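You operate a simulated robot arm through the tools that you are given. There is no shell and no other tool.

You are at the controls of a simulated two-armed robot. One attempt, no reset.

## Task
Shut the panel's air valve and stow the air hose in the drawer.
Fine: valve shut before you press the release ring; the hose end goes in the open drawer; push it shut.
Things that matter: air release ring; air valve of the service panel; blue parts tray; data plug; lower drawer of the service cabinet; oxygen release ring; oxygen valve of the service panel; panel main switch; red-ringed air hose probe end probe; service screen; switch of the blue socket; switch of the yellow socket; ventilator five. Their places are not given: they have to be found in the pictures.

Only the result counts: the job must be done as asked and must still hold three seconds after the hand-in. Knocking over, shifting, dropping, spilling or breaking anything else fails it.

## Robot
Two 7-joint arms with fingered hands on one trunk that stands fixed in place. Base frame: the origin is at the foot of the trunk, x ahead of it, y to its left, z up. Units: m, rad, N and s.
The left shoulder is at [0.2, 0.135, 1.12], the right one opposite. Each reaches about 0.885 m from its shoulder. Payload 4 kg a hand.
The TCP of each hand is the grasp point between the finger pads, 0.025 m short of the fingertips. In the tool frame z runs along the fingers and y along their closing line. The gripper opens to 0.088 m; its body begins 0.029 m behind the TCP. The gripper is a hand of 4 fingers: y runs from the thumb to the fingers, the wrist lies at [-0.013, -0.106, -0.174] in the tool frame, and closing takes about 1.5 s.
Orientation is that of the tool frame in the base frame, as [roll, pitch, yaw] about the fixed x, y, z axes, in that order (R = Rz(yaw) Ry(pitch) Rx(roll)). With the fingers straight down and the wrist toward the robot, the tool's x, y and z point along [0, 1, 0], [1, 0, 0] and [0, 0, -1] of the base frame.

## Interface
- The arms move only by the tool drive_tool. It takes "left_targets", "right_targets" or both (then of equal length, played together; a hand with none holds still); each is a list of rows, each a list of 3 entries, a list of its own where there are three numbers: the turn, a rotation vector about the base's x, y, z in rad, then the shift along the base's x, y, z in m, then the gripper command, from -1 (shut) to 1 (fully open), values between in proportion. In form: [[[ax, ay, az], [tx, ty, tz], claw], ...]. A call has 1 to 20 rows; each row is the pose to reach, as a shift and turn from the pose commanded when the call began. Rows are played at 5 a second. More than 0.05 m and 0.15 rad between two rows, or a gripper value outside its range, and nothing of the call is played. A pose out of reach is approached as far as the arm can. The call stops where the force on the tool passes 40 N (or 10 N more than at its start, if that is more) or the arm is blocked; 0.2 s more then pass. Each finger travels about 0.153 m/s and halts on what it meets, pressing with about 28 N; the grip force reading is that of the motor and also rises with nothing between the fingers. The clock runs only during rows and for 0.2 s after the last one: add rows that repeat a pose to give the fingers time. The reply holds the time, the measured pose of the TCP, the force on the tool along the base axes, the opening and the grip force, in the units named above and with some noise, with the torque about the TCP (base axes, N m) and any sound that the robot's microphone picked up, and new pictures: "show" is both (left out), scene, wrist or none (wrist: the cameras of the hands that moved).
- Cameras (640 x 400 px; columns grow to the right, rows downward): "scene" is now at [0.1352, 0.0326, 1.7412]; the picture's right is [0.44, -0.90, 0.00], its down [-0.60, -0.30, -0.74] and it looks along [0.66, 0.33, -0.67] (base axes); focal length 241 px, centre (320, 200). "left" rides on the left gripper at [-0.064, -0.083, -0.098] in its tool frame; the picture's right is [-0.62, -0.37, 0.69], its down [0.71, -0.63, 0.30] and it looks along [0.33, 0.68, 0.65] (tool axes); focal length 265 px, centre (320, 200). "right" rides on the right gripper at [0.064, -0.083, -0.098] in its tool frame; the picture's right is [-0.62, 0.37, -0.69], its down [-0.71, -0.63, 0.30] and it looks along [-0.32, 0.68, 0.65] (tool axes); focal length 265 px, centre (320, 200).
- slide_trunk(by): slides the trunk up (or, below 0, down) by that many m; the arms and the scene camera ride with it, the base frame stays. It gives what a move gives, with no picture.
- set_grasp(shape, hand): the hand has 4 fingers and takes this shape, open, in about a second: jaw (thumb against the fingers, like two jaws); tri (thumb and two fingers); tip (a fingertip pinch); poke (one finger out to press); point (the index stretched); flat (the hand flat); cup (the hand cupped); fist (a fist). The gripper value then closes the fingers along that shape, each until it touches; the sizes above hold for jaw. It gives what a move gives, with no picture.
- head_to(pan, tilt): turns the head with the scene camera to pan (to the left, within 1.693 rad either way) and tilt (down, from -0.506 to 1.204), counted from straight ahead of the robot. It gives what a move gives, and a new picture of the scene camera.
- measure_at(camera, pixels): there is no depth. For up to 12 entries [column, row, z] of the newest picture of that camera ("zoom" is the newest enlarged one), the place [x, y] in the base frame at which the ray of that pixel passes the height z, good to about 0.003 m, but the place of the scene camera against the robot may be out by one fixed shift of up to 0.018 m in any direction. It takes no simulated time.
- close_up(camera, box): a new picture of the part [left, top, right, bottom] of that camera's present view, enlarged. It takes no simulated time.
- finish_job(): hands the job in; it is judged then, once.

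Leave the grippers open and the arms clear of the work at the hand-in unless told otherwise.

The tools are called after "Emit:" by a JSON object that holds its "name" and its "arguments". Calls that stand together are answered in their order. drive_tool: Moves the arms, as the interface text tells. Its arguments: {"type":"object","properties":{"left_targets":{"type":"array"},"right_targets":{"type":"array"},"show":{"type":"string","enum":["both","scene","wrist","none"]}},"required":[]} The other tools are called the same way: slide_trunk (by) moves the trunk up or down; set_grasp (shape, hand) gives the hand a shape; head_to (pan, tilt) turns the head that bears the scene camera; measure_at (camera, pixels) gives the place at which the rays of pixels pass given heights; close_up (camera, box) takes an enlarged picture of a part of a camera's view; finish_job () hands the job in.

At the start:

```text
time_s: 0.0
left_eef_pos: [0.2813, 0.3639, 1.5109]
left_tcp_rot: [-3.141, -0.001, 1.571]
left_wrist_force: [0.6, 0.2, -0.3]
left_ft_torque: [-0.01, 0.0, 0.02]
left_grip_width: 0.0875
left_grip_force: 0.1
left_shape: jaw
right_eef_pos: [0.5409, 0.0367, 1.5589]
right_tcp_rot: [3.141, 0.002, 1.571]
right_wrist_force: [-0.1, -0.3, -0.3]
right_ft_torque: [-0.02, 0.0, 0.01]
right_grip_width: 0.0873
right_grip_force: 0.0
right_shape: jaw
trunk travel left (down, up): [-0.725, 0.045]
head pan, tilt (commanded): [0.459, 0.74]
```

scene: 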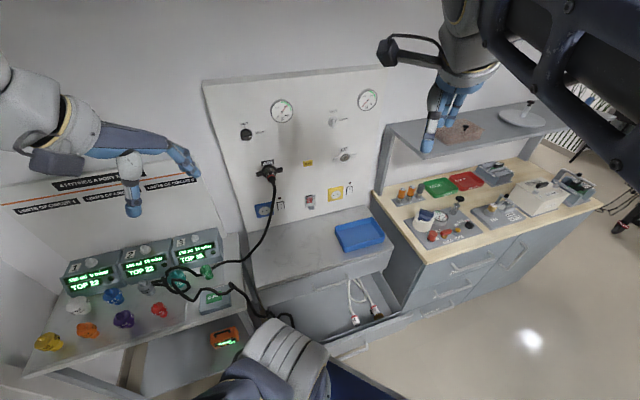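
right: 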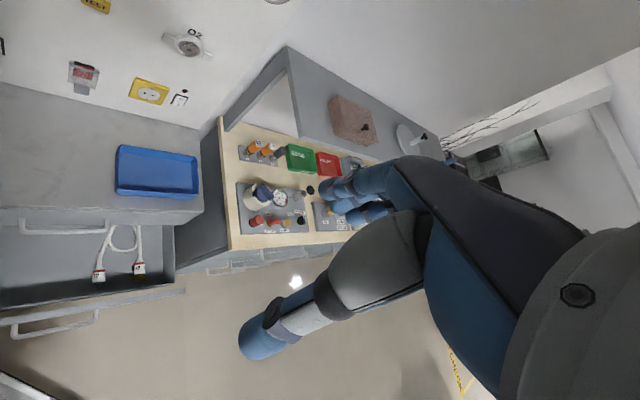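
left: 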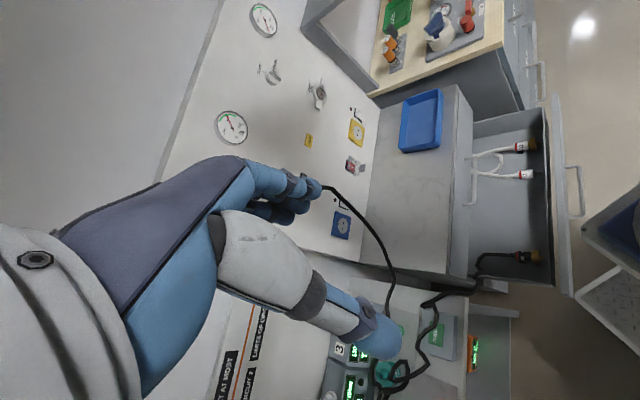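

I see a service panel with gauges, valves and a hose hanging near (267,172), a cabinet with an open drawer around (355,305), and a left console. I'll take enlarged pictures of the panel and the drawer to identify things.

Emit:
{"name": "close_up", "arguments": {"camera": "scene", "box": [220, 80, 400, 220]}}

Emit:
{"name": "close_up", "arguments": {"camera": "scene", "box": [220, 200, 420, 370]}}

Emit:
{"name": "close_up", "arguments": {"camera": "left", "box": [200, 0, 400, 260]}}

```text
2.86 times, centred on (310, 150) of scene
```

zoom: 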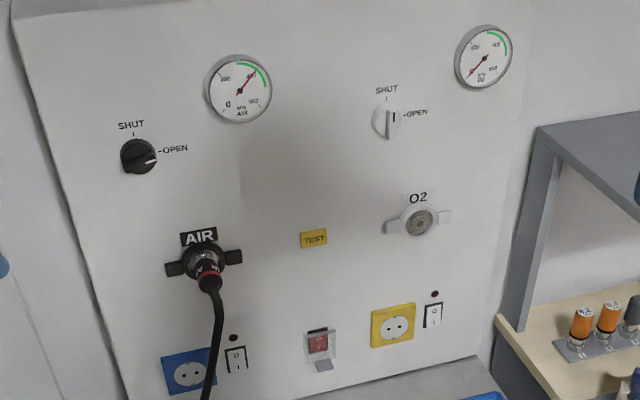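

```text
2.35 times, centred on (320, 285) of scene
```

zoom: 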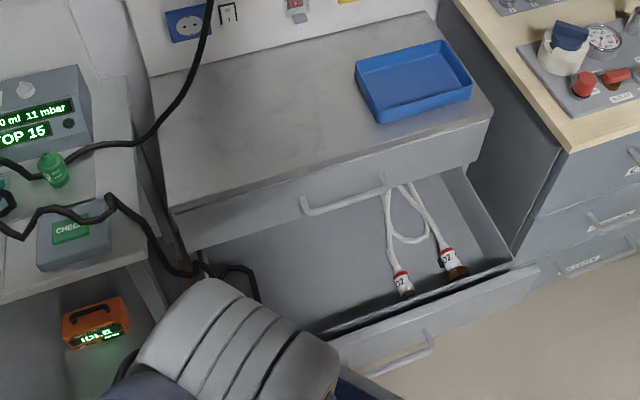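

```text
1.54 times, centred on (300, 130) of left
```

zoom: 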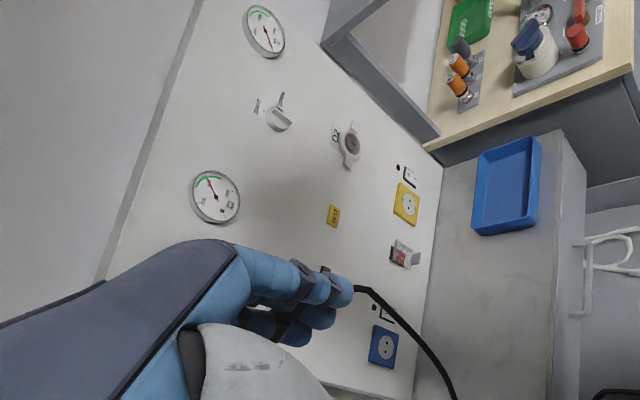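

The air valve is the black knob at scene (246,135) with its mark at OPEN, and the red-ringed probe is plugged in AIR at (270,172). I'll look closer at the hose, the drawer and the valve in other views.

Emit:
{"name": "close_up", "arguments": {"camera": "left", "box": [400, 80, 640, 320]}}

Emit:
{"name": "close_up", "arguments": {"camera": "scene", "box": [225, 115, 305, 195]}}

Emit:
{"name": "close_up", "arguments": {"camera": "scene", "box": [120, 220, 320, 370]}}

```text
1.67 times, centred on (520, 200) of left
```

zoom: 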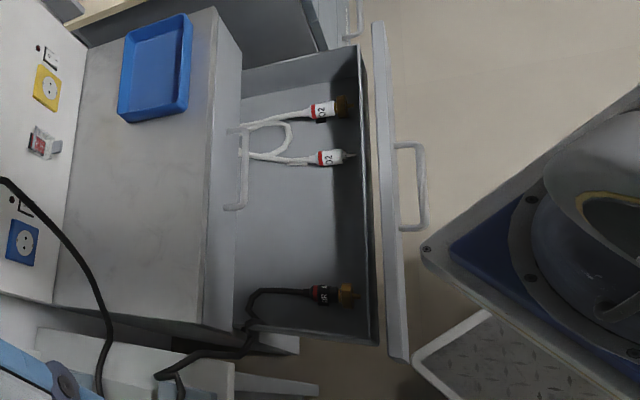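

```text
5.00 times, centred on (265, 155) of scene
```

zoom: 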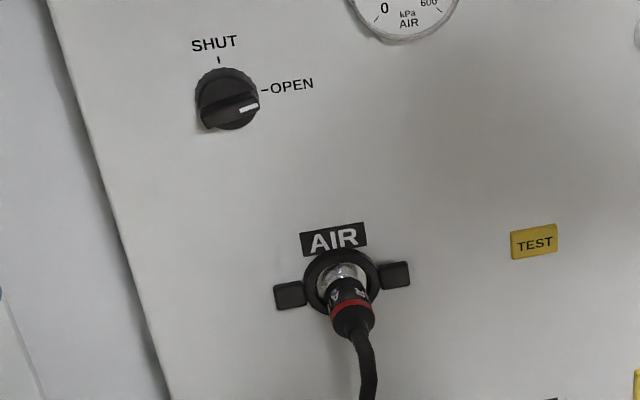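

```text
2.67 times, centred on (220, 295) of scene
```

zoom: 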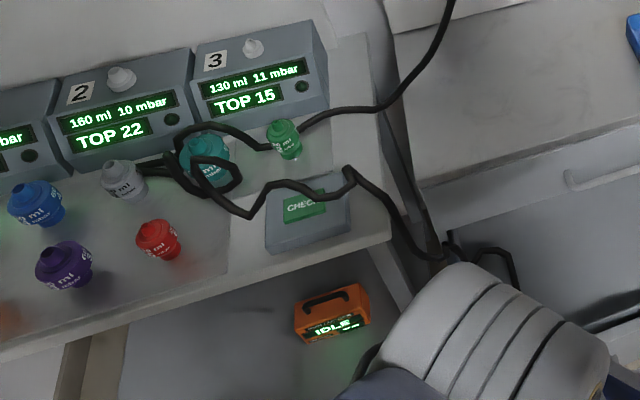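

The second hose end with the brass fitting already lies in the drawer; the panel end is the red-ringed probe plugged in AIR. To calibrate the scene camera I'll enlarge the shared panel features in the right wrist view.

Emit:
{"name": "close_up", "arguments": {"camera": "right", "box": [60, 0, 220, 120]}}

Emit:
{"name": "close_up", "arguments": {"camera": "left", "box": [260, 60, 400, 260]}}

Emit:
{"name": "close_up", "arguments": {"camera": "scene", "box": [245, 140, 365, 220]}}

```text
3.33 times, centred on (140, 60) of right
```

zoom: 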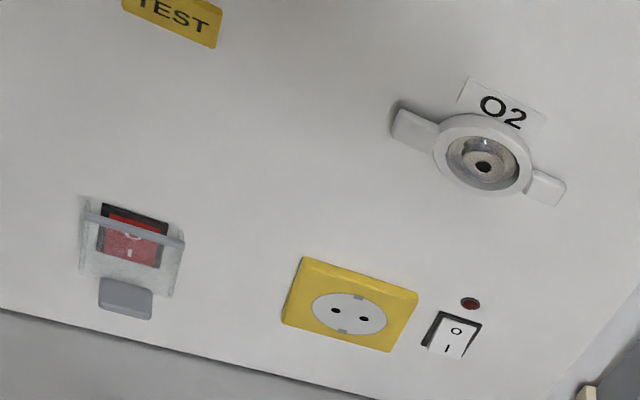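

```text
2.00 times, centred on (330, 160) of left
```

zoom: 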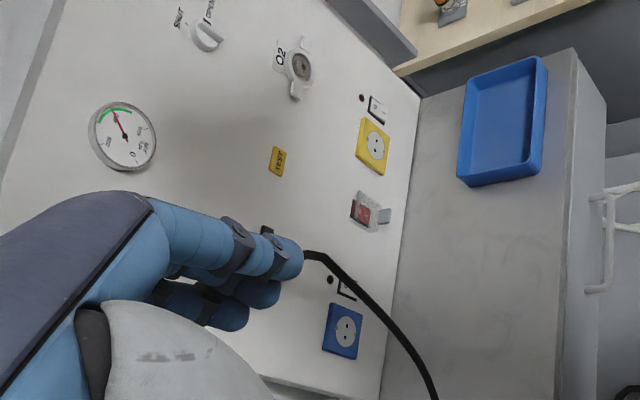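

```text
5.00 times, centred on (305, 180) of scene
```

zoom: 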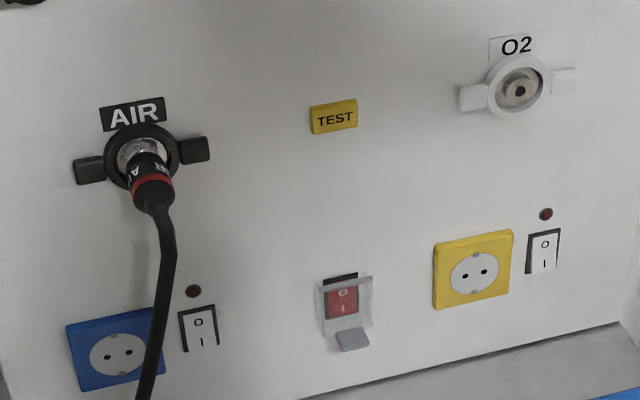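

Now I measure rays for the shared features: O2 outlet hole, yellow socket, blue socket and TEST label, in each of the three cameras at two heights.

Emit:
{"name": "measure_at", "arguments": {"camera": "left", "pixels": [[319.5, 93, 1.2], [319.5, 93, 1.0], [358, 132.5, 1.2], [358, 132.5, 0.9], [342.5, 225.5, 1.2], [342.5, 225.5, 0.9], [308.5, 140.5, 1.2], [308.5, 140.5, 1.0]]}}

Emit:
{"name": "measure_at", "arguments": {"camera": "right", "pixels": [[188.9, 50.1, 1.2], [188.9, 50.1, 1.0], [149, 93.9, 1.2], [149, 93.9, 0.9]]}}

Emit:
{"name": "measure_at", "arguments": {"camera": "scene", "pixels": [[345, 158.2, 1.2], [345, 158.2, 1.0], [335.8, 194.6, 1.2], [335.8, 194.6, 0.9], [264.4, 210.8, 1.2], [264.4, 210.8, 0.9], [307.8, 163.2, 1.2], [307.8, 163.2, 1.0], [269.7, 171.7, 1.2], [269.7, 171.7, 1.1], [246.3, 135, 1.4], [246.3, 135, 1.3]]}}

```text
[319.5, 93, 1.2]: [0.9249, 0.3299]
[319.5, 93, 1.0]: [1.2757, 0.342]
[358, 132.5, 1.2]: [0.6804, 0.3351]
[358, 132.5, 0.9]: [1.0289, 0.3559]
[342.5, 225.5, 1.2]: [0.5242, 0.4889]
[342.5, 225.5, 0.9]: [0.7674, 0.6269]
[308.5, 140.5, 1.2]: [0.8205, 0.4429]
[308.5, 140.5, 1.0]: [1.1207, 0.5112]
```

```text
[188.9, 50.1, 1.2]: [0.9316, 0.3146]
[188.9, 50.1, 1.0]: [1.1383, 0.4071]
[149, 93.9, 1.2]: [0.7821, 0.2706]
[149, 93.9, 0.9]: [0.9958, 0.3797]
```

```text
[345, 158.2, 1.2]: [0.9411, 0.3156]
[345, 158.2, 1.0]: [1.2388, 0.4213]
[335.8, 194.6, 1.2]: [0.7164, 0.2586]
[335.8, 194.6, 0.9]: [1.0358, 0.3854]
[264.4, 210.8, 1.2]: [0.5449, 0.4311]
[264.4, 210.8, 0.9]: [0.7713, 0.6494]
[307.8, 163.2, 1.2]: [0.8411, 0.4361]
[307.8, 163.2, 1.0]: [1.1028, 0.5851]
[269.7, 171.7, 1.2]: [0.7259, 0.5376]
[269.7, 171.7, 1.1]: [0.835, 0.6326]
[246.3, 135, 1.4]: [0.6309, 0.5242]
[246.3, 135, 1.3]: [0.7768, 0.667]
```

The panel lies close to the plane x+y ≈ 1.285, facing the robot at about 45°, and the scene camera reads about 0.018 m too far in x. The air knob should be near (0.68, 0.59, 1.36). I'll bring the left hand to a standoff, pointing at the panel, fingers open, with the closing line vertical.

Emit:
{"name": "drive_tool", "arguments": {"left_targets": [[[0.0512, -0.1235, 0.0512], [0.0241, 0.0097, -0.0128], 1], [[0.1023, -0.247, 0.1023], [0.0482, 0.0193, -0.0257], 1], [[0.1535, -0.3705, 0.1535], [0.0723, 0.029, -0.0385], 1], [[0.2046, -0.494, 0.2046], [0.0963, 0.0387, -0.0513], 1], [[0.2558, -0.6175, 0.2558], [0.1204, 0.0483, -0.0642], 1], [[0.307, -0.7411, 0.307], [0.1445, 0.058, -0.077], 1], [[0.3581, -0.8646, 0.3581], [0.1686, 0.0677, -0.0898], 1], [[0.4093, -0.9881, 0.4093], [0.1927, 0.0773, -0.1027], 1], [[0.4604, -1.1116, 0.4604], [0.2168, 0.087, -0.1155], 1], [[0.5116, -1.2351, 0.5116], [0.2408, 0.0967, -0.1283], 1], [[0.5627, -1.3586, 0.5627], [0.2649, 0.1063, -0.1412], 1], [[0.6139, -1.4821, 0.6139], [0.289, 0.116, -0.154], 1]], "show": "both"}}

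```text
time_s: 1.6
left_eef_pos: [0.3715, 0.4617, 1.4338]
left_tcp_rot: [2.288, -0.183, 2.217]
left_wrist_force: [0.2, -1.2, -0.7]
left_ft_torque: [-0.02, 0.02, -0.01]
left_grip_width: 0.0876
left_grip_force: 0.1
left_shape: jaw
right_eef_pos: [0.5398, 0.0257, 1.5595]
right_tcp_rot: [3.138, -0.006, 1.571]
right_wrist_force: [-0.5, -0.4, 0.3]
right_ft_torque: [0.03, 0.0, 0.02]
right_grip_width: 0.0875
right_grip_force: 0.1
right_shape: jaw
trunk travel left (down, up): [-0.725, 0.045]
head pan, tilt (commanded): [0.459, 0.74]
stopped in row 7 (left hand): the arm was blocked; the commanded pose is now the measured one
```

scene: 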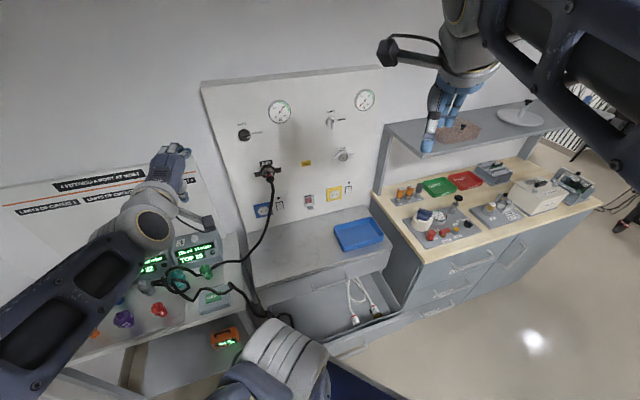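
left: 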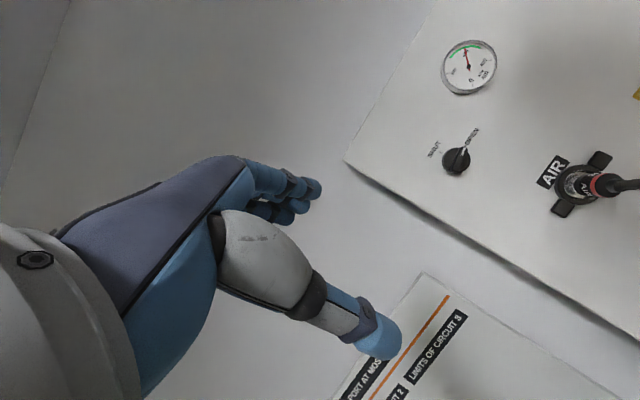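

The left arm stopped at row 7, "blocked", with little force. The wrist view now shows the air knob at (457,160) and the AIR outlet at (578,183). I'll enlarge both and measure while here.

Emit:
{"name": "close_up", "arguments": {"camera": "left", "box": [420, 100, 640, 240]}}

Emit:
{"name": "close_up", "arguments": {"camera": "scene", "box": [0, 130, 240, 330]}}

Emit:
{"name": "measure_at", "arguments": {"camera": "left", "pixels": [[457, 160, 1.4], [457, 160, 1.3], [578, 183, 1.3], [578, 183, 1.1]]}}

Emit:
{"name": "measure_at", "arguments": {"camera": "scene", "pixels": [[160, 222, 1.4], [185, 150, 1.4], [150, 220, 1.3]]}}

```text
2.86 times, centred on (530, 170) of left
```

zoom: 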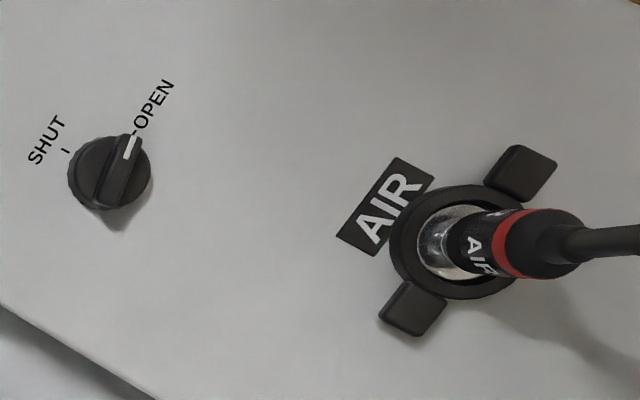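

```text
2.00 times, centred on (120, 230) of scene
```

zoom: 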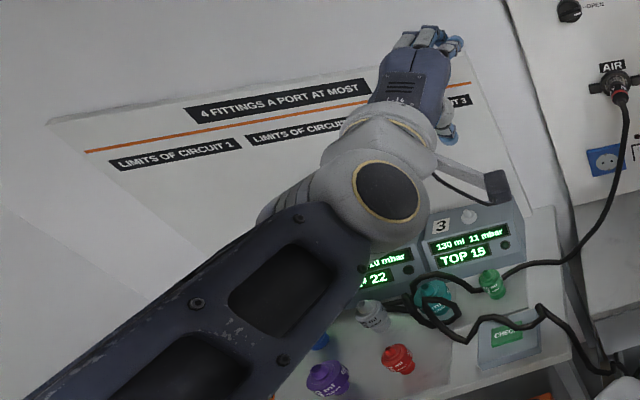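

```text
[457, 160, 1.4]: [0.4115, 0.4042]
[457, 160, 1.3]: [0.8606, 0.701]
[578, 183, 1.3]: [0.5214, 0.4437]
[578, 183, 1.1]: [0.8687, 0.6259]
```

```text
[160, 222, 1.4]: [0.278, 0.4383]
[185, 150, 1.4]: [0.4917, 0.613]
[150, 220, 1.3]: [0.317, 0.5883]
```

Nothing touched the hand, so the elbow or a joint limit probably stopped it. I'll turn the head left to see what is near the left elbow.

Emit:
{"name": "head_to", "arguments": {"pan": 1.2, "tilt": 0.7}}

```text
time_s: 2.6
left_eef_pos: [0.3718, 0.463, 1.4326]
left_tcp_rot: [2.289, -0.179, 2.218]
left_wrist_force: [0.2, 0.1, -0.1]
left_ft_torque: [0.03, -0.02, 0.04]
left_grip_width: 0.0877
left_grip_force: 0.0
left_shape: jaw
right_eef_pos: [0.5421, 0.0252, 1.5592]
right_tcp_rot: [3.141, -0.006, 1.572]
right_wrist_force: [-0.1, -0.1, 0.0]
right_ft_torque: [0.0, -0.04, 0.0]
right_grip_width: 0.0875
right_grip_force: 0.0
right_shape: jaw
trunk travel left (down, up): [-0.725, 0.045]
head pan, tilt (commanded): [1.201, 0.7]
```

scene: 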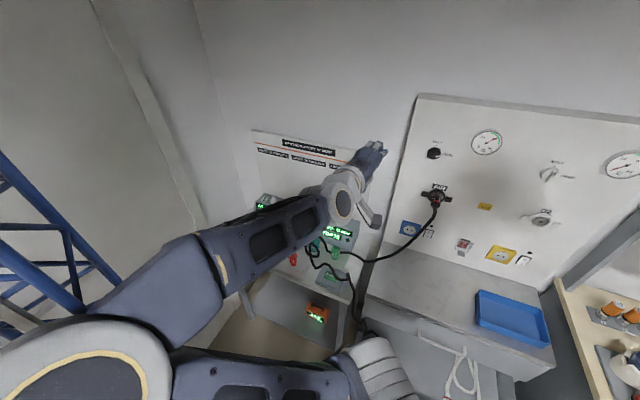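

The elbow is free in this view: upper arm to (200,270), forearm to (340,200). So it was likely a joint limit or lag. I'll try a slow straight move toward the panel keeping the present orientation, with the head back on the panel.

Emit:
{"name": "head_to", "arguments": {"pan": 0.7, "tilt": 0.6}}

Emit:
{"name": "drive_tool", "arguments": {"left_targets": [[[0, 0, 0], [0.02, -0.002, -0.008], 1], [[0, 0, 0], [0.04, -0.004, -0.016], 1], [[0, 0, 0], [0.06, -0.006, -0.024], 1], [[0, 0, 0], [0.08, -0.008, -0.032], 1], [[0, 0, 0], [0.1, -0.01, -0.04], 1], [[0, 0, 0], [0.12, -0.01, -0.048], 1], [[0, 0, 0], [0.14, -0.01, -0.056], 1]], "show": "both"}}

```text
time_s: 3.6
left_eef_pos: [0.3708, 0.4619, 1.4324]
left_tcp_rot: [2.289, -0.179, 2.22]
left_wrist_force: [-0.4, 0.1, 0.4]
left_ft_torque: [-0.05, 0.01, 0.01]
left_grip_width: 0.0875
left_grip_force: 0.1
left_shape: jaw
right_eef_pos: [0.5418, 0.026, 1.5588]
right_tcp_rot: [3.141, -0.008, 1.572]
right_wrist_force: [0.7, 0.7, -0.7]
right_ft_torque: [-0.03, -0.02, -0.02]
right_grip_width: 0.0877
right_grip_force: 0.1
right_shape: jaw
trunk travel left (down, up): [-0.725, 0.045]
head pan, tilt (commanded): [0.7, 0.6]
```

scene: 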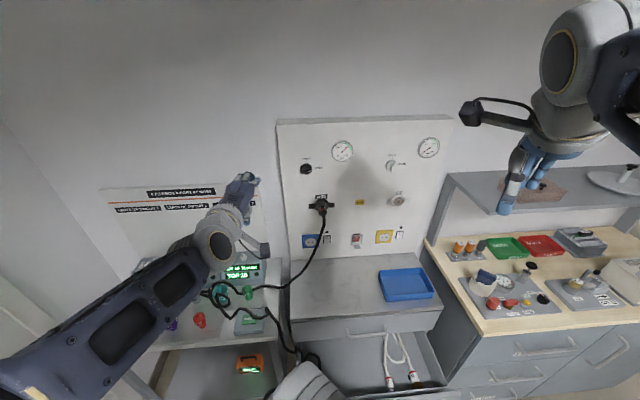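

```text
time_s: 5.2
left_eef_pos: [0.5175, 0.4589, 1.3723]
left_tcp_rot: [2.294, -0.172, 2.198]
left_wrist_force: [1.1, 1.1, -0.9]
left_ft_torque: [-0.03, -0.01, -0.01]
left_grip_width: 0.0881
left_grip_force: 0.1
left_shape: jaw
right_eef_pos: [0.5401, 0.0353, 1.5591]
right_tcp_rot: [-3.141, 0.0, 1.574]
right_wrist_force: [0.3, 0.5, 0.4]
right_ft_torque: [0.03, 0.01, 0.04]
right_grip_width: 0.0877
right_grip_force: 0.2
right_shape: jaw
trunk travel left (down, up): [-0.725, 0.045]
head pan, tilt (commanded): [0.7, 0.6]
```

scene: 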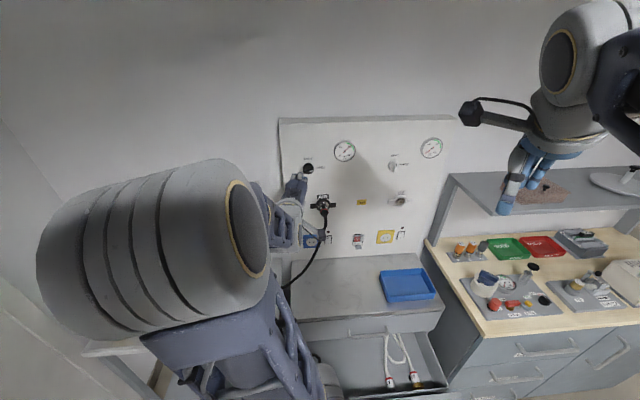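
left: 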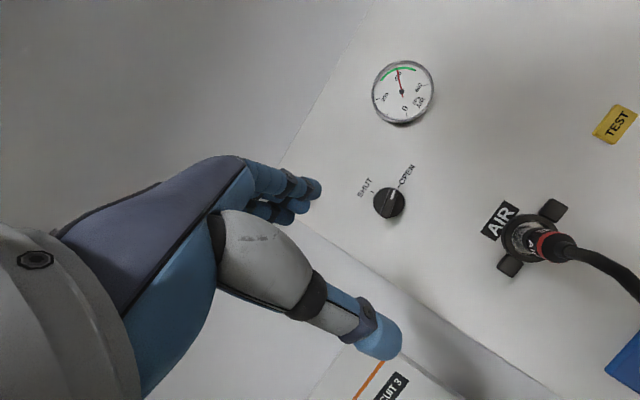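

It moved freely this time; the hand is at (0.518, 0.459, 1.372) and the knob shows at (389,202) in the wrist view. Now I'll slowly turn the hand to point squarely at the panel while moving to a standoff before the knob.

Emit:
{"name": "drive_tool", "arguments": {"left_targets": [[[0.0428, -0.0819, 0.0111], [0.006, 0.003, -0.003], 1], [[0.0857, -0.1638, 0.0222], [0.012, 0.006, -0.007], 1], [[0.1285, -0.2457, 0.0333], [0.018, 0.009, -0.01], 1], [[0.1713, -0.3276, 0.0444], [0.025, 0.012, -0.013], 1], [[0.2141, -0.4094, 0.0555], [0.031, 0.015, -0.017], 1], [[0.257, -0.4913, 0.0666], [0.038, 0.018, -0.02], 1], [[0.2998, -0.5732, 0.0777], [0.045, 0.021, -0.023], 1], [[0.3426, -0.6551, 0.0888], [0.05, 0.025, -0.027], 1]], "show": "both"}}

```text
time_s: 7.0
left_eef_pos: [0.5682, 0.4836, 1.3459]
left_tcp_rot: [1.57, 0.0, 2.356]
left_wrist_force: [-0.4, 0.1, 0.3]
left_ft_torque: [0.02, 0.04, 0.01]
left_grip_width: 0.0881
left_grip_force: 0.0
left_shape: jaw
right_eef_pos: [0.5406, 0.0348, 1.5591]
right_tcp_rot: [-3.141, 0.001, 1.569]
right_wrist_force: [0.0, 0.2, -1.0]
right_ft_torque: [0.02, 0.02, 0.04]
right_grip_width: 0.0876
right_grip_force: 0.1
right_shape: jaw
trunk travel left (down, up): [-0.725, 0.045]
head pan, tilt (commanded): [0.7, 0.6]
```

scene: 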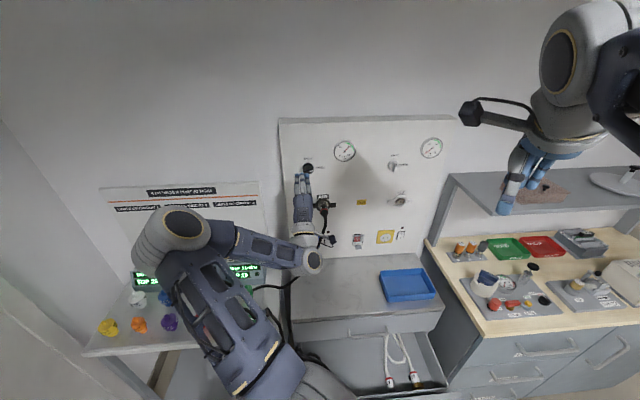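
left: 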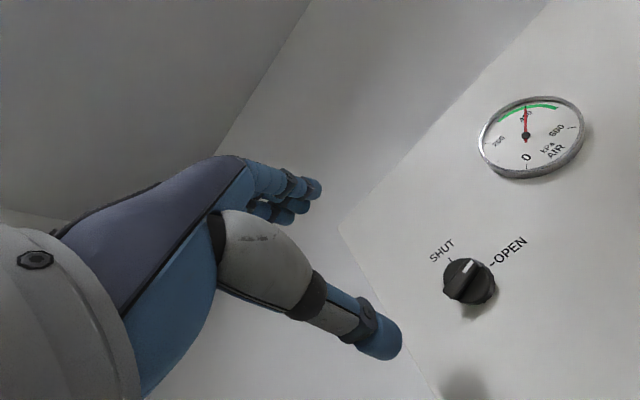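

The hand now points squarely at the panel. I enlarge the knob region at (469,282) and measure its ray.

Emit:
{"name": "close_up", "arguments": {"camera": "left", "box": [400, 210, 560, 330]}}

Emit:
{"name": "measure_at", "arguments": {"camera": "left", "pixels": [[469, 283, 1.33], [469, 283, 1.36], [451, 262, 1.36], [490, 265, 1.36], [531, 138, 1.45], [531, 138, 1.5]]}}

Emit:
{"name": "close_up", "arguments": {"camera": "scene", "box": [270, 140, 350, 260]}}

```text
3.33 times, centred on (480, 270) of left
```

zoom: 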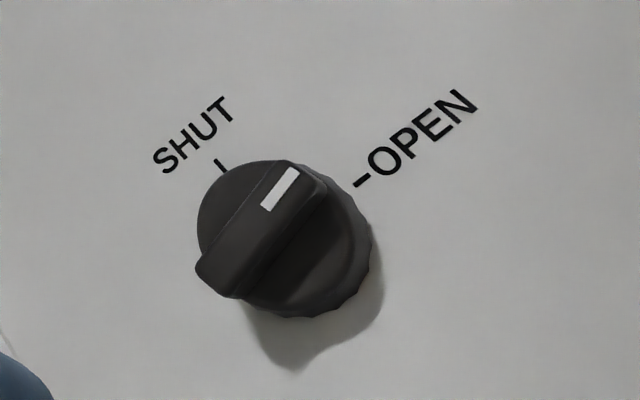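

```text
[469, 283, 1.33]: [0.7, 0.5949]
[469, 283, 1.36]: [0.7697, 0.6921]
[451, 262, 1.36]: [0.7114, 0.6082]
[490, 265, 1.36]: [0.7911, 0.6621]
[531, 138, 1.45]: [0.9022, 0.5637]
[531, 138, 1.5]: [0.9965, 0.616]
```

```text
3.33 times, centred on (310, 200) of scene
```

zoom: 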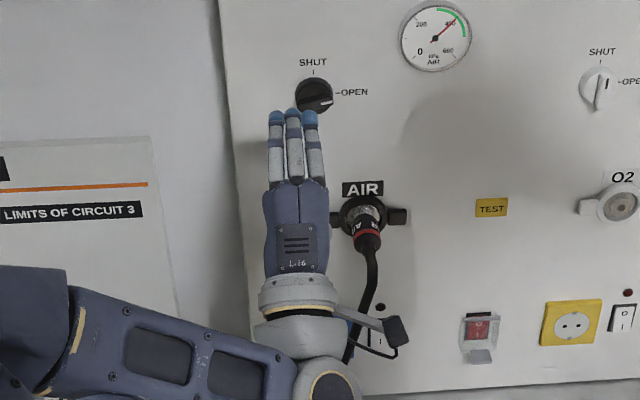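

To triangulate the knob properly I'll shift the hand 0.06 m left along the panel and 0.03 m down, keeping orientation, and look again.

Emit:
{"name": "drive_tool", "arguments": {"left_targets": [[[0, 0, 0], [-0.0141, 0.0141, -0.01], 1], [[0, 0, 0], [-0.0283, 0.0283, -0.02], 1], [[0, 0, 0], [-0.0424, 0.0424, -0.03], 1], [[0, 0, 0], [-0.0424, 0.0424, -0.03], 1]], "show": "wrist"}}

```text
time_s: 8.0
left_eef_pos: [0.5259, 0.5265, 1.3164]
left_tcp_rot: [1.57, 0.001, 2.355]
left_wrist_force: [-0.3, 0.0, 0.3]
left_ft_torque: [-0.02, 0.04, 0.03]
left_grip_width: 0.0882
left_grip_force: 0.1
left_shape: jaw
right_eef_pos: [0.5413, 0.0363, 1.5579]
right_tcp_rot: [3.141, -0.001, 1.572]
right_wrist_force: [-0.7, -0.2, -0.5]
right_ft_torque: [0.01, 0.01, 0.02]
right_grip_width: 0.0877
right_grip_force: 0.0
right_shape: jaw
trunk travel left (down, up): [-0.725, 0.045]
head pan, tilt (commanded): [0.7, 0.6]
```

left: 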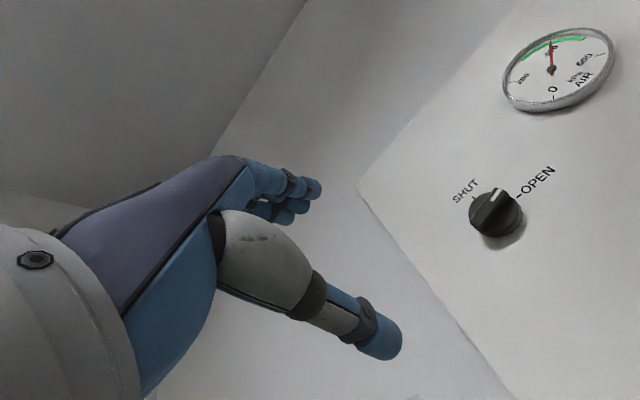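

Emit:
{"name": "close_up", "arguments": {"camera": "left", "box": [416, 150, 576, 270]}}

Emit:
{"name": "measure_at", "arguments": {"camera": "left", "pixels": [[494, 212, 1.33], [494, 212, 1.36], [552, 70, 1.45], [552, 70, 1.5]]}}

```text
3.33 times, centred on (496, 210) of left
```

zoom: 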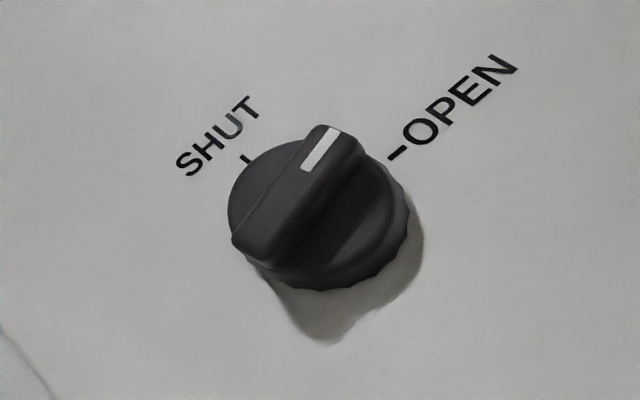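

```text
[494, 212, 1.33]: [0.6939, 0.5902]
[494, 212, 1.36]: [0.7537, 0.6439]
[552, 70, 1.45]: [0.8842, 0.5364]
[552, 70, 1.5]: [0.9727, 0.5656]
```

I measure the SHUT and OPEN ticks, the white mark and the bar centre from this pose with far heights for accuracy.

Emit:
{"name": "measure_at", "arguments": {"camera": "left", "pixels": [[473.8, 197.4, 1.33], [473.8, 197.4, 1.5], [519.1, 195.9, 1.33], [519.1, 195.9, 1.5], [488.8, 208.2, 1.33], [488.8, 208.2, 1.5], [496, 194.7, 1.33], [496, 194.7, 1.5], [320, 200, 1.5], [320, 200, 2.0]]}}

Emit:
{"name": "drive_tool", "arguments": {"left_targets": [[[0, 0, 0], [0.0141, -0.0141, 0.01], 1], [[0, 0, 0], [0.0283, -0.0283, 0.02], 1], [[0, 0, 0], [0.0424, -0.0424, 0.02], 1], [[0, 0, 0], [0.0566, -0.0566, 0.02], 1], [[0, 0, 0], [0.0566, -0.0566, 0.02], 1]], "show": "wrist"}}

```text
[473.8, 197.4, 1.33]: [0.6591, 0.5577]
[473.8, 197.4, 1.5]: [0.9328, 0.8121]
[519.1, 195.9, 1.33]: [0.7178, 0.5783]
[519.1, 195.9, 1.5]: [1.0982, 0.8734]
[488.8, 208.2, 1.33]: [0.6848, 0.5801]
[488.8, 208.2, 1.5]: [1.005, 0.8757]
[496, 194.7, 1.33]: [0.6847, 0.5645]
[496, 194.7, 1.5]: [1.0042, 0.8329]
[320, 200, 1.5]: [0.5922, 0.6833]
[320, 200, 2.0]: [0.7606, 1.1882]
```

```text
time_s: 9.2
left_eef_pos: [0.5824, 0.4695, 1.3378]
left_tcp_rot: [1.57, 0.002, 2.36]
left_wrist_force: [0.1, -0.5, -0.2]
left_ft_torque: [0.0, 0.01, 0.0]
left_grip_width: 0.0879
left_grip_force: 0.0
left_shape: jaw
right_eef_pos: [0.5413, 0.0363, 1.5576]
right_tcp_rot: [3.14, 0.0, 1.571]
right_wrist_force: [0.6, -0.2, 0.2]
right_ft_torque: [0.0, -0.04, 0.0]
right_grip_width: 0.088
right_grip_force: 0.1
right_shape: jaw
trunk travel left (down, up): [-0.725, 0.045]
head pan, tilt (commanded): [0.7, 0.6]
```

left: 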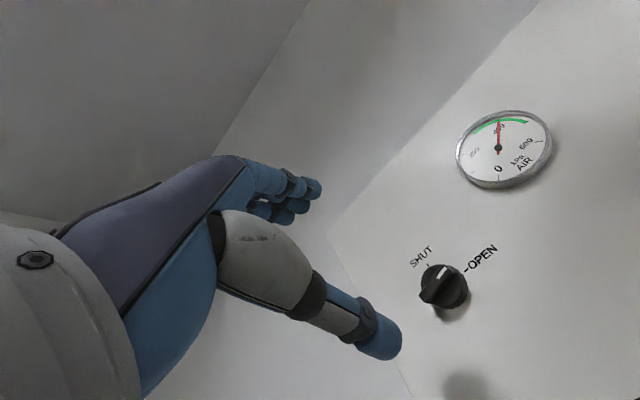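

Emit:
{"name": "close_up", "arguments": {"camera": "left", "box": [360, 230, 520, 330]}}

```text
4.00 times, centred on (440, 280) of left
```

zoom: 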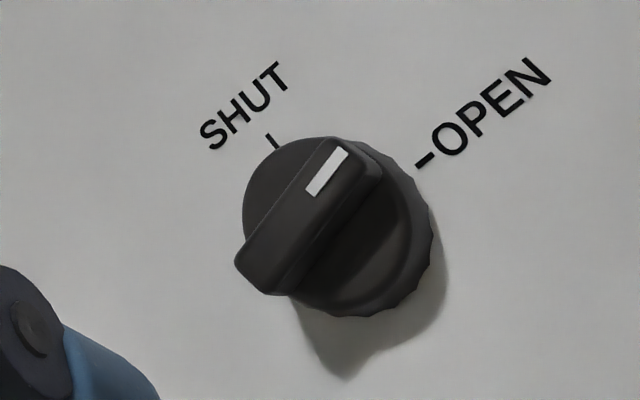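

I measure the same four features from this second pose.

Emit:
{"name": "measure_at", "arguments": {"camera": "left", "pixels": [[428.25, 265.25, 1.33], [428.25, 265.25, 1.5], [466.25, 269.75, 1.33], [466.25, 269.75, 1.5], [436.25, 283.75, 1.33], [436.25, 283.75, 1.5], [441.75, 272.75, 1.33], [441.75, 272.75, 1.5], [498, 148, 1.45], [498, 148, 1.6]]}}

```text
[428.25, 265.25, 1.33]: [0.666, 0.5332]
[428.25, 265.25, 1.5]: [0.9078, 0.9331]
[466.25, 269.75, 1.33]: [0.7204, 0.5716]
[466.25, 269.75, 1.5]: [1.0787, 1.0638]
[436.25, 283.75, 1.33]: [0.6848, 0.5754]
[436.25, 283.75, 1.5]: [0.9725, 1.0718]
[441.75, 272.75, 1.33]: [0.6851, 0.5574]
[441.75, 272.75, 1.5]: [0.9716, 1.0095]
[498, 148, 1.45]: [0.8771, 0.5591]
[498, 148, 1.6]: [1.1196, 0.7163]
```

Triangulating gives the knob axis at lateral 0.074 m, z = 1.335, panel surface at normal distance about 0.928 m and knob top at about 0.90 m. Before gripping, I'll move to 0.10 m before the knob and test in free air whether the hand can roll 90° counterclockwise about the panel normal.

Emit:
{"name": "drive_tool", "arguments": {"left_targets": [[[0, 0, 0], [0.018, 0.022, -0.0015], 1], [[0, 0, 0], [0.0359, 0.0436, -0.003], 1], [[-0.101, -0.101, 0], [0.0359, 0.0436, -0.003], 1], [[-0.202, -0.202, 0], [0.0359, 0.0436, -0.003], 1], [[-0.303, -0.303, 0], [0.0359, 0.0436, -0.003], 1], [[-0.404, -0.404, 0], [0.0359, 0.0436, -0.003], 1], [[-0.505, -0.505, 0], [0.0359, 0.0436, -0.003], 1], [[-0.606, -0.606, 0], [0.0359, 0.0436, -0.003], 1], [[-0.707, -0.707, 0], [0.0359, 0.0436, -0.003], 1], [[-0.808, -0.808, 0], [0.0359, 0.0436, -0.003], 1], [[-0.909, -0.909, 0], [0.0359, 0.0436, -0.003], 1], [[-1.01, -1.01, 0], [0.0359, 0.0436, -0.003], 1], [[-1.111, -1.111, 0], [0.0359, 0.0436, -0.003], 1], [[-1.111, -1.111, 0], [0.0359, 0.0436, -0.003], 1]], "show": "both"}}

```text
time_s: 12.2
left_eef_pos: [0.6174, 0.5134, 1.3335]
left_tcp_rot: [-2.508, 1.568, -1.721]
left_wrist_force: [-0.6, -0.2, 0.2]
left_ft_torque: [0.03, 0.0, 0.03]
left_grip_width: 0.088
left_grip_force: 0.0
left_shape: jaw
left hand out of reach, approached as far as the arm can: row 10, 11, 12
right_eef_pos: [0.5413, 0.0359, 1.5586]
right_tcp_rot: [3.142, -0.001, 1.573]
right_wrist_force: [-0.2, 0.2, 0.5]
right_ft_torque: [-0.01, -0.03, -0.02]
right_grip_width: 0.0876
right_grip_force: 0.0
right_shape: jaw
trunk travel left (down, up): [-0.725, 0.045]
head pan, tilt (commanded): [0.7, 0.6]
```

scene: 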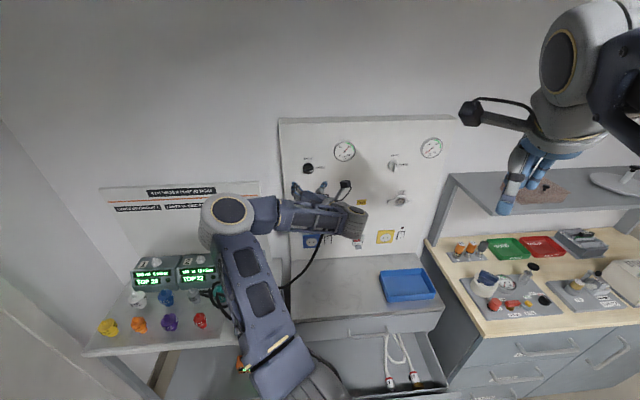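
left: 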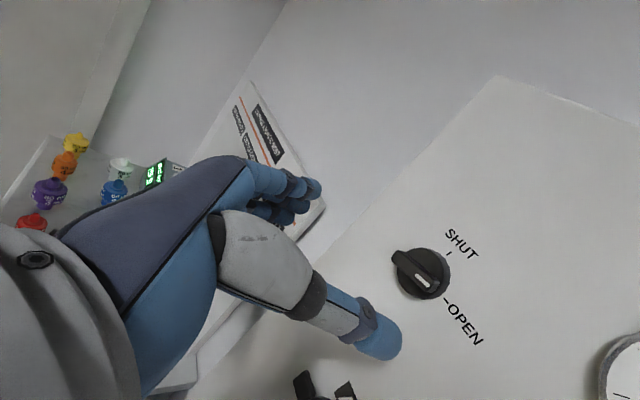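

The 90° roll was reached (x axis now points down), with only passing deviation in rows 10–12. I'll roll back to the start orientation at the same standoff.

Emit:
{"name": "drive_tool", "arguments": {"left_targets": [[[0.101, 0.101, 0], [0, 0, 0], 1], [[0.202, 0.202, 0], [0, 0, 0], 1], [[0.303, 0.303, 0], [0, 0, 0], 1], [[0.404, 0.404, 0], [0, 0, 0], 1], [[0.505, 0.505, 0], [0, 0, 0], 1], [[0.606, 0.606, 0], [0, 0, 0], 1], [[0.707, 0.707, 0], [0, 0, 0], 1], [[0.808, 0.808, 0], [0, 0, 0], 1], [[0.909, 0.909, 0], [0, 0, 0], 1], [[1.01, 1.01, 0], [0, 0, 0], 1], [[1.111, 1.111, 0], [0, 0, 0], 1], [[1.111, 1.111, 0], [0, 0, 0], 1]], "show": "both"}}

```text
time_s: 14.8
left_eef_pos: [0.6174, 0.5143, 1.3339]
left_tcp_rot: [1.571, 0.0, 2.357]
left_wrist_force: [-0.7, -1.0, -0.2]
left_ft_torque: [-0.03, -0.01, -0.03]
left_grip_width: 0.0881
left_grip_force: 0.1
left_shape: jaw
right_eef_pos: [0.5399, 0.036, 1.5582]
right_tcp_rot: [3.141, -0.001, 1.571]
right_wrist_force: [-0.3, -0.6, -0.1]
right_ft_torque: [0.01, 0.0, 0.04]
right_grip_width: 0.0878
right_grip_force: 0.1
right_shape: jaw
trunk travel left (down, up): [-0.725, 0.045]
head pan, tilt (commanded): [0.7, 0.6]
```

scene: 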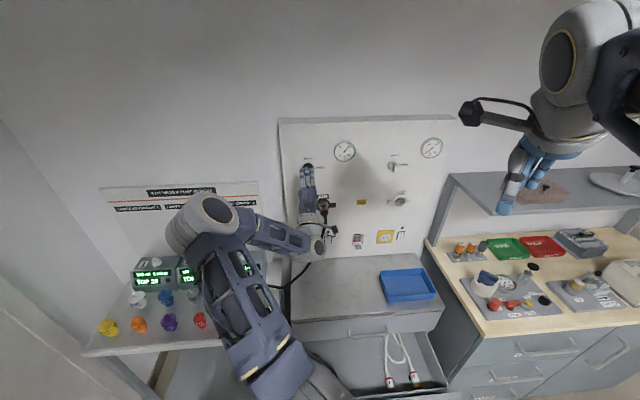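
left: 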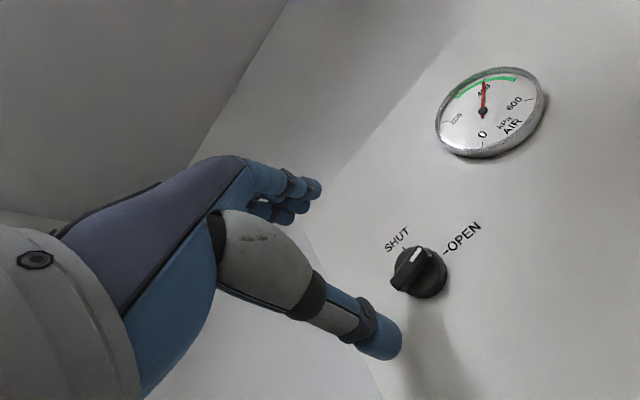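

The tool axis projects to about (405,267) at knob-top depth, and the knob's bar is near (410,268). I'll enlarge to check alignment.

Emit:
{"name": "close_up", "arguments": {"camera": "left", "box": [340, 215, 500, 315]}}

```text
4.00 times, centred on (420, 265) of left
```

zoom: 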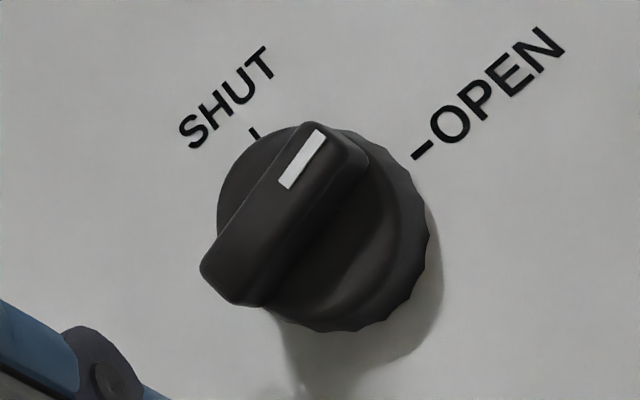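

Alignment is within 2 mm. I'll advance along the normal so the fingertips reach beside the knob, still open, watching force.

Emit:
{"name": "drive_tool", "arguments": {"left_targets": [[[0, 0, 0], [0.013, 0.013, 0], 1], [[0, 0, 0], [0.026, 0.026, 0], 1], [[0, 0, 0], [0.039, 0.039, 0], 1], [[0, 0, 0], [0.052, 0.052, 0], 1], [[0, 0, 0], [0.0585, 0.0585, 0], 1], [[0, 0, 0], [0.0635, 0.0635, 0], 1], [[0, 0, 0], [0.0635, 0.0635, 0], 1]], "show": "both"}}

```text
time_s: 16.4
left_eef_pos: [0.6814, 0.5761, 1.3344]
left_tcp_rot: [1.569, 0.001, 2.358]
left_wrist_force: [0.8, 0.5, 0.4]
left_ft_torque: [-0.02, -0.01, -0.04]
left_grip_width: 0.088
left_grip_force: 0.0
left_shape: jaw
right_eef_pos: [0.5417, 0.0348, 1.5587]
right_tcp_rot: [3.14, 0.0, 1.572]
right_wrist_force: [1.4, -0.1, 0.5]
right_ft_torque: [0.02, 0.03, -0.01]
right_grip_width: 0.0878
right_grip_force: 0.0
right_shape: jaw
trunk travel left (down, up): [-0.725, 0.045]
head pan, tilt (commanded): [0.7, 0.6]
```

scene: 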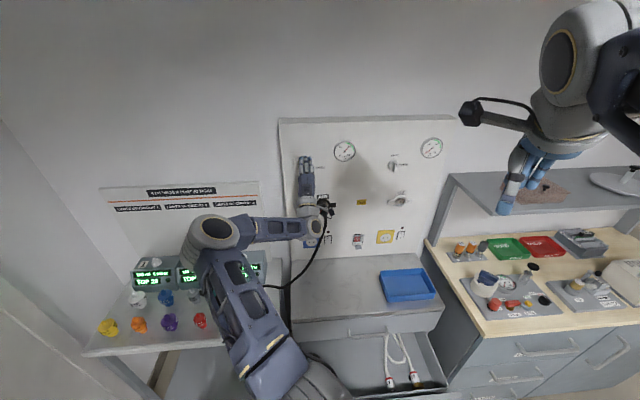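
left: 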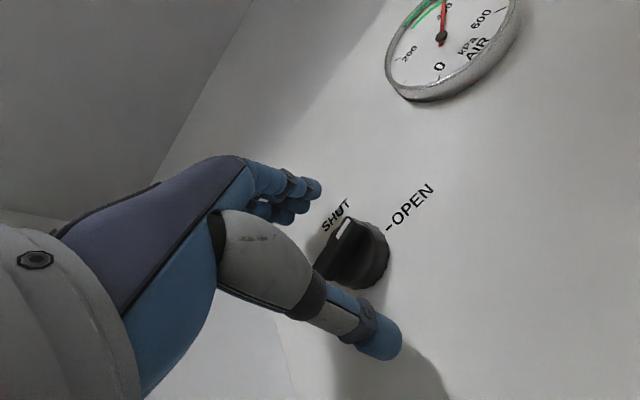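

No contact yet; the fingers straddle the knob's bar, above and below. Now close the hand on the bar.

Emit:
{"name": "drive_tool", "arguments": {"left_targets": [[[0, 0, 0], [0, 0, 0], 0.3], [[0, 0, 0], [0, 0, 0], -0.3], [[0, 0, 0], [0, 0, 0], -0.7], [[0, 0, 0], [0, 0, 0], -1], [[0, 0, 0], [0, 0, 0], -1], [[0, 0, 0], [0, 0, 0], -1], [[0, 0, 0], [0, 0, 0], -1], [[0, 0, 0], [0, 0, 0], -1], [[0, 0, 0], [0, 0, 0], -1]], "show": "wrist"}}

```text
time_s: 18.4
left_eef_pos: [0.6807, 0.5761, 1.3342]
left_tcp_rot: [1.57, 0.002, 2.358]
left_wrist_force: [0.2, 3.7, 0.9]
left_ft_torque: [-0.01, -0.04, 0.02]
left_grip_width: 0.0073
left_grip_force: 28.0
left_shape: jaw
right_eef_pos: [0.5411, 0.0367, 1.5584]
right_tcp_rot: [-3.141, 0.001, 1.569]
right_wrist_force: [-0.1, 0.5, -0.5]
right_ft_torque: [-0.02, 0.01, -0.01]
right_grip_width: 0.088
right_grip_force: 0.1
right_shape: jaw
trunk travel left (down, up): [-0.725, 0.045]
head pan, tilt (commanded): [0.7, 0.6]
```

left: 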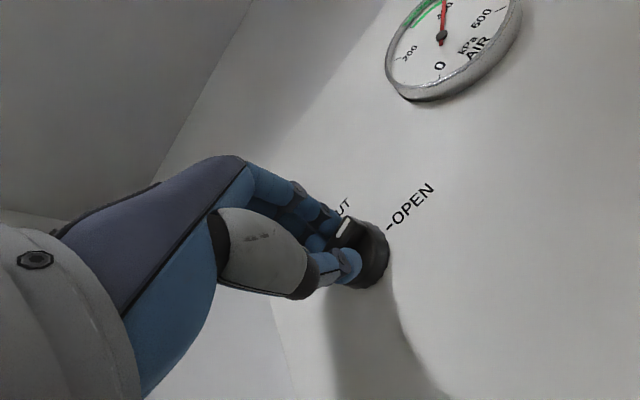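

The fingers hold the bar (width 0.007 m, 28 N). Now I turn it counterclockwise by 90° toward SHUT.

Emit:
{"name": "drive_tool", "arguments": {"left_targets": [[[-0.101, -0.101, 0], [0, 0, 0], -1], [[-0.202, -0.202, 0], [0, 0, 0], -1], [[-0.303, -0.303, 0], [0, 0, 0], -1], [[-0.404, -0.404, 0], [0, 0, 0], -1], [[-0.505, -0.505, 0], [0, 0, 0], -1], [[-0.606, -0.606, 0], [0, 0, 0], -1], [[-0.707, -0.707, 0], [0, 0, 0], -1], [[-0.808, -0.808, 0], [0, 0, 0], -1], [[-0.909, -0.909, 0], [0, 0, 0], -1], [[-1.01, -1.01, 0], [0, 0, 0], -1], [[-1.111, -1.111, 0], [0, 0, 0], -1], [[-1.111, -1.111, 0], [0, 0, 0], -1]], "show": "both"}}

```text
time_s: 21.0
left_eef_pos: [0.6803, 0.5769, 1.3352]
left_tcp_rot: [-1.631, 1.568, -0.845]
left_wrist_force: [4.0, -3.3, 0.9]
left_ft_torque: [0.08, 0.06, -0.12]
left_grip_width: 0.0074
left_grip_force: 27.7
left_shape: jaw
right_eef_pos: [0.542, 0.0359, 1.5581]
right_tcp_rot: [3.14, -0.001, 1.57]
right_wrist_force: [-0.1, 0.2, 0.7]
right_ft_torque: [0.0, 0.01, 0.02]
right_grip_width: 0.0878
right_grip_force: 0.0
right_shape: jaw
trunk travel left (down, up): [-0.725, 0.045]
head pan, tilt (commanded): [0.7, 0.6]
```

scene: 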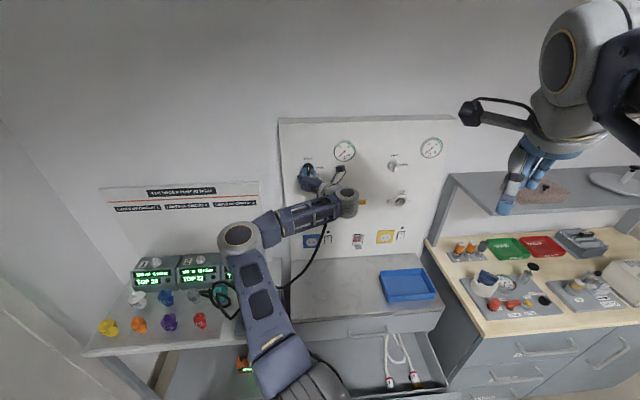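
left: 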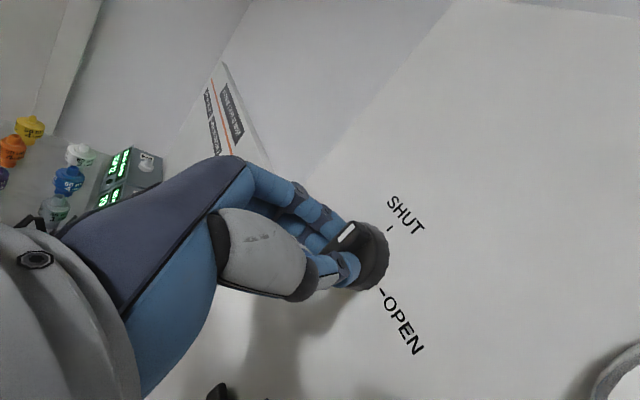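

The mark now lines up with SHUT. I'll check the air gauge in the scene, then open the fingers and back off along the normal.

Emit:
{"name": "drive_tool", "arguments": {"left_targets": [[[0, 0, 0], [0, 0, 0], -0.3], [[0, 0, 0], [0, 0, 0], 0.4], [[0, 0, 0], [0, 0, 0], 1], [[0, 0, 0], [0, 0, 0], 1], [[0, 0, 0], [0, 0, 0], 1], [[0, 0, 0], [0, 0, 0], 1], [[0, 0, 0], [0, 0, 0], 1], [[0, 0, 0], [-0.015, -0.015, 0], 1], [[0, 0, 0], [-0.03, -0.03, 0], 1], [[0, 0, 0], [-0.05, -0.05, 0], 1], [[0, 0, 0], [-0.075, -0.075, 0], 1], [[0, 0, 0], [-0.1, -0.1, 0], 1]], "show": "both"}}

Emit:
{"name": "close_up", "arguments": {"camera": "scene", "box": [280, 130, 400, 230]}}

Emit:
{"name": "close_up", "arguments": {"camera": "left", "box": [300, 150, 620, 400]}}

```text
time_s: 23.6
left_eef_pos: [0.5784, 0.4771, 1.3329]
left_tcp_rot: [-2.651, 1.567, -1.862]
left_wrist_force: [0.3, -0.1, -0.1]
left_ft_torque: [0.01, 0.03, -0.02]
left_grip_width: 0.088
left_grip_force: 0.0
left_shape: jaw
right_eef_pos: [0.5405, 0.037, 1.559]
right_tcp_rot: [3.141, 0.0, 1.571]
right_wrist_force: [-0.1, -0.7, -0.6]
right_ft_torque: [0.0, 0.01, 0.01]
right_grip_width: 0.0874
right_grip_force: 0.1
right_shape: jaw
trunk travel left (down, up): [-0.725, 0.045]
head pan, tilt (commanded): [0.7, 0.6]
```

scene: 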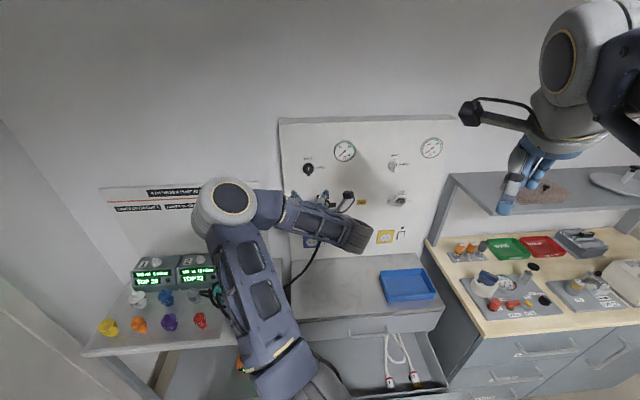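
left: 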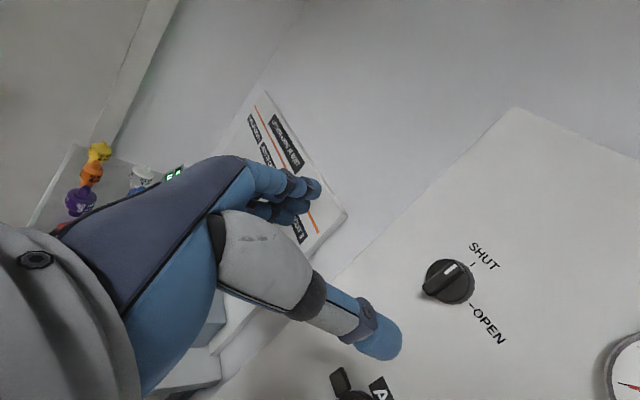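

```text
4.00 times, centred on (340, 180) of scene
```

zoom: 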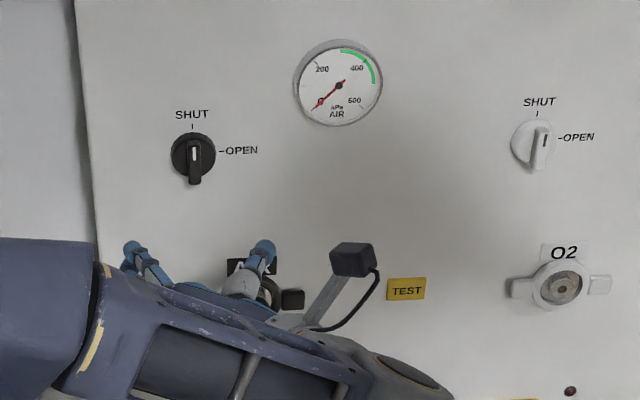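

```text
1.60 times, centred on (460, 275) of left
```

zoom: 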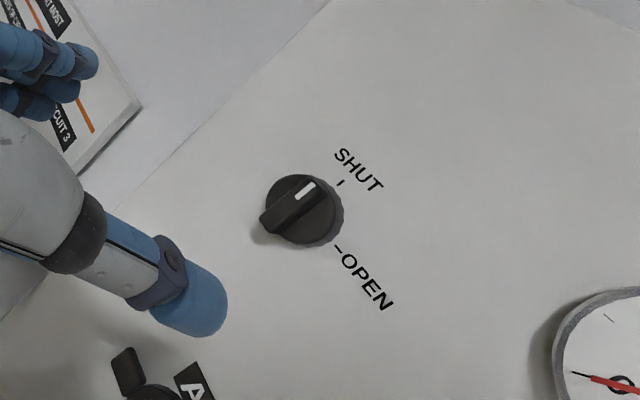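

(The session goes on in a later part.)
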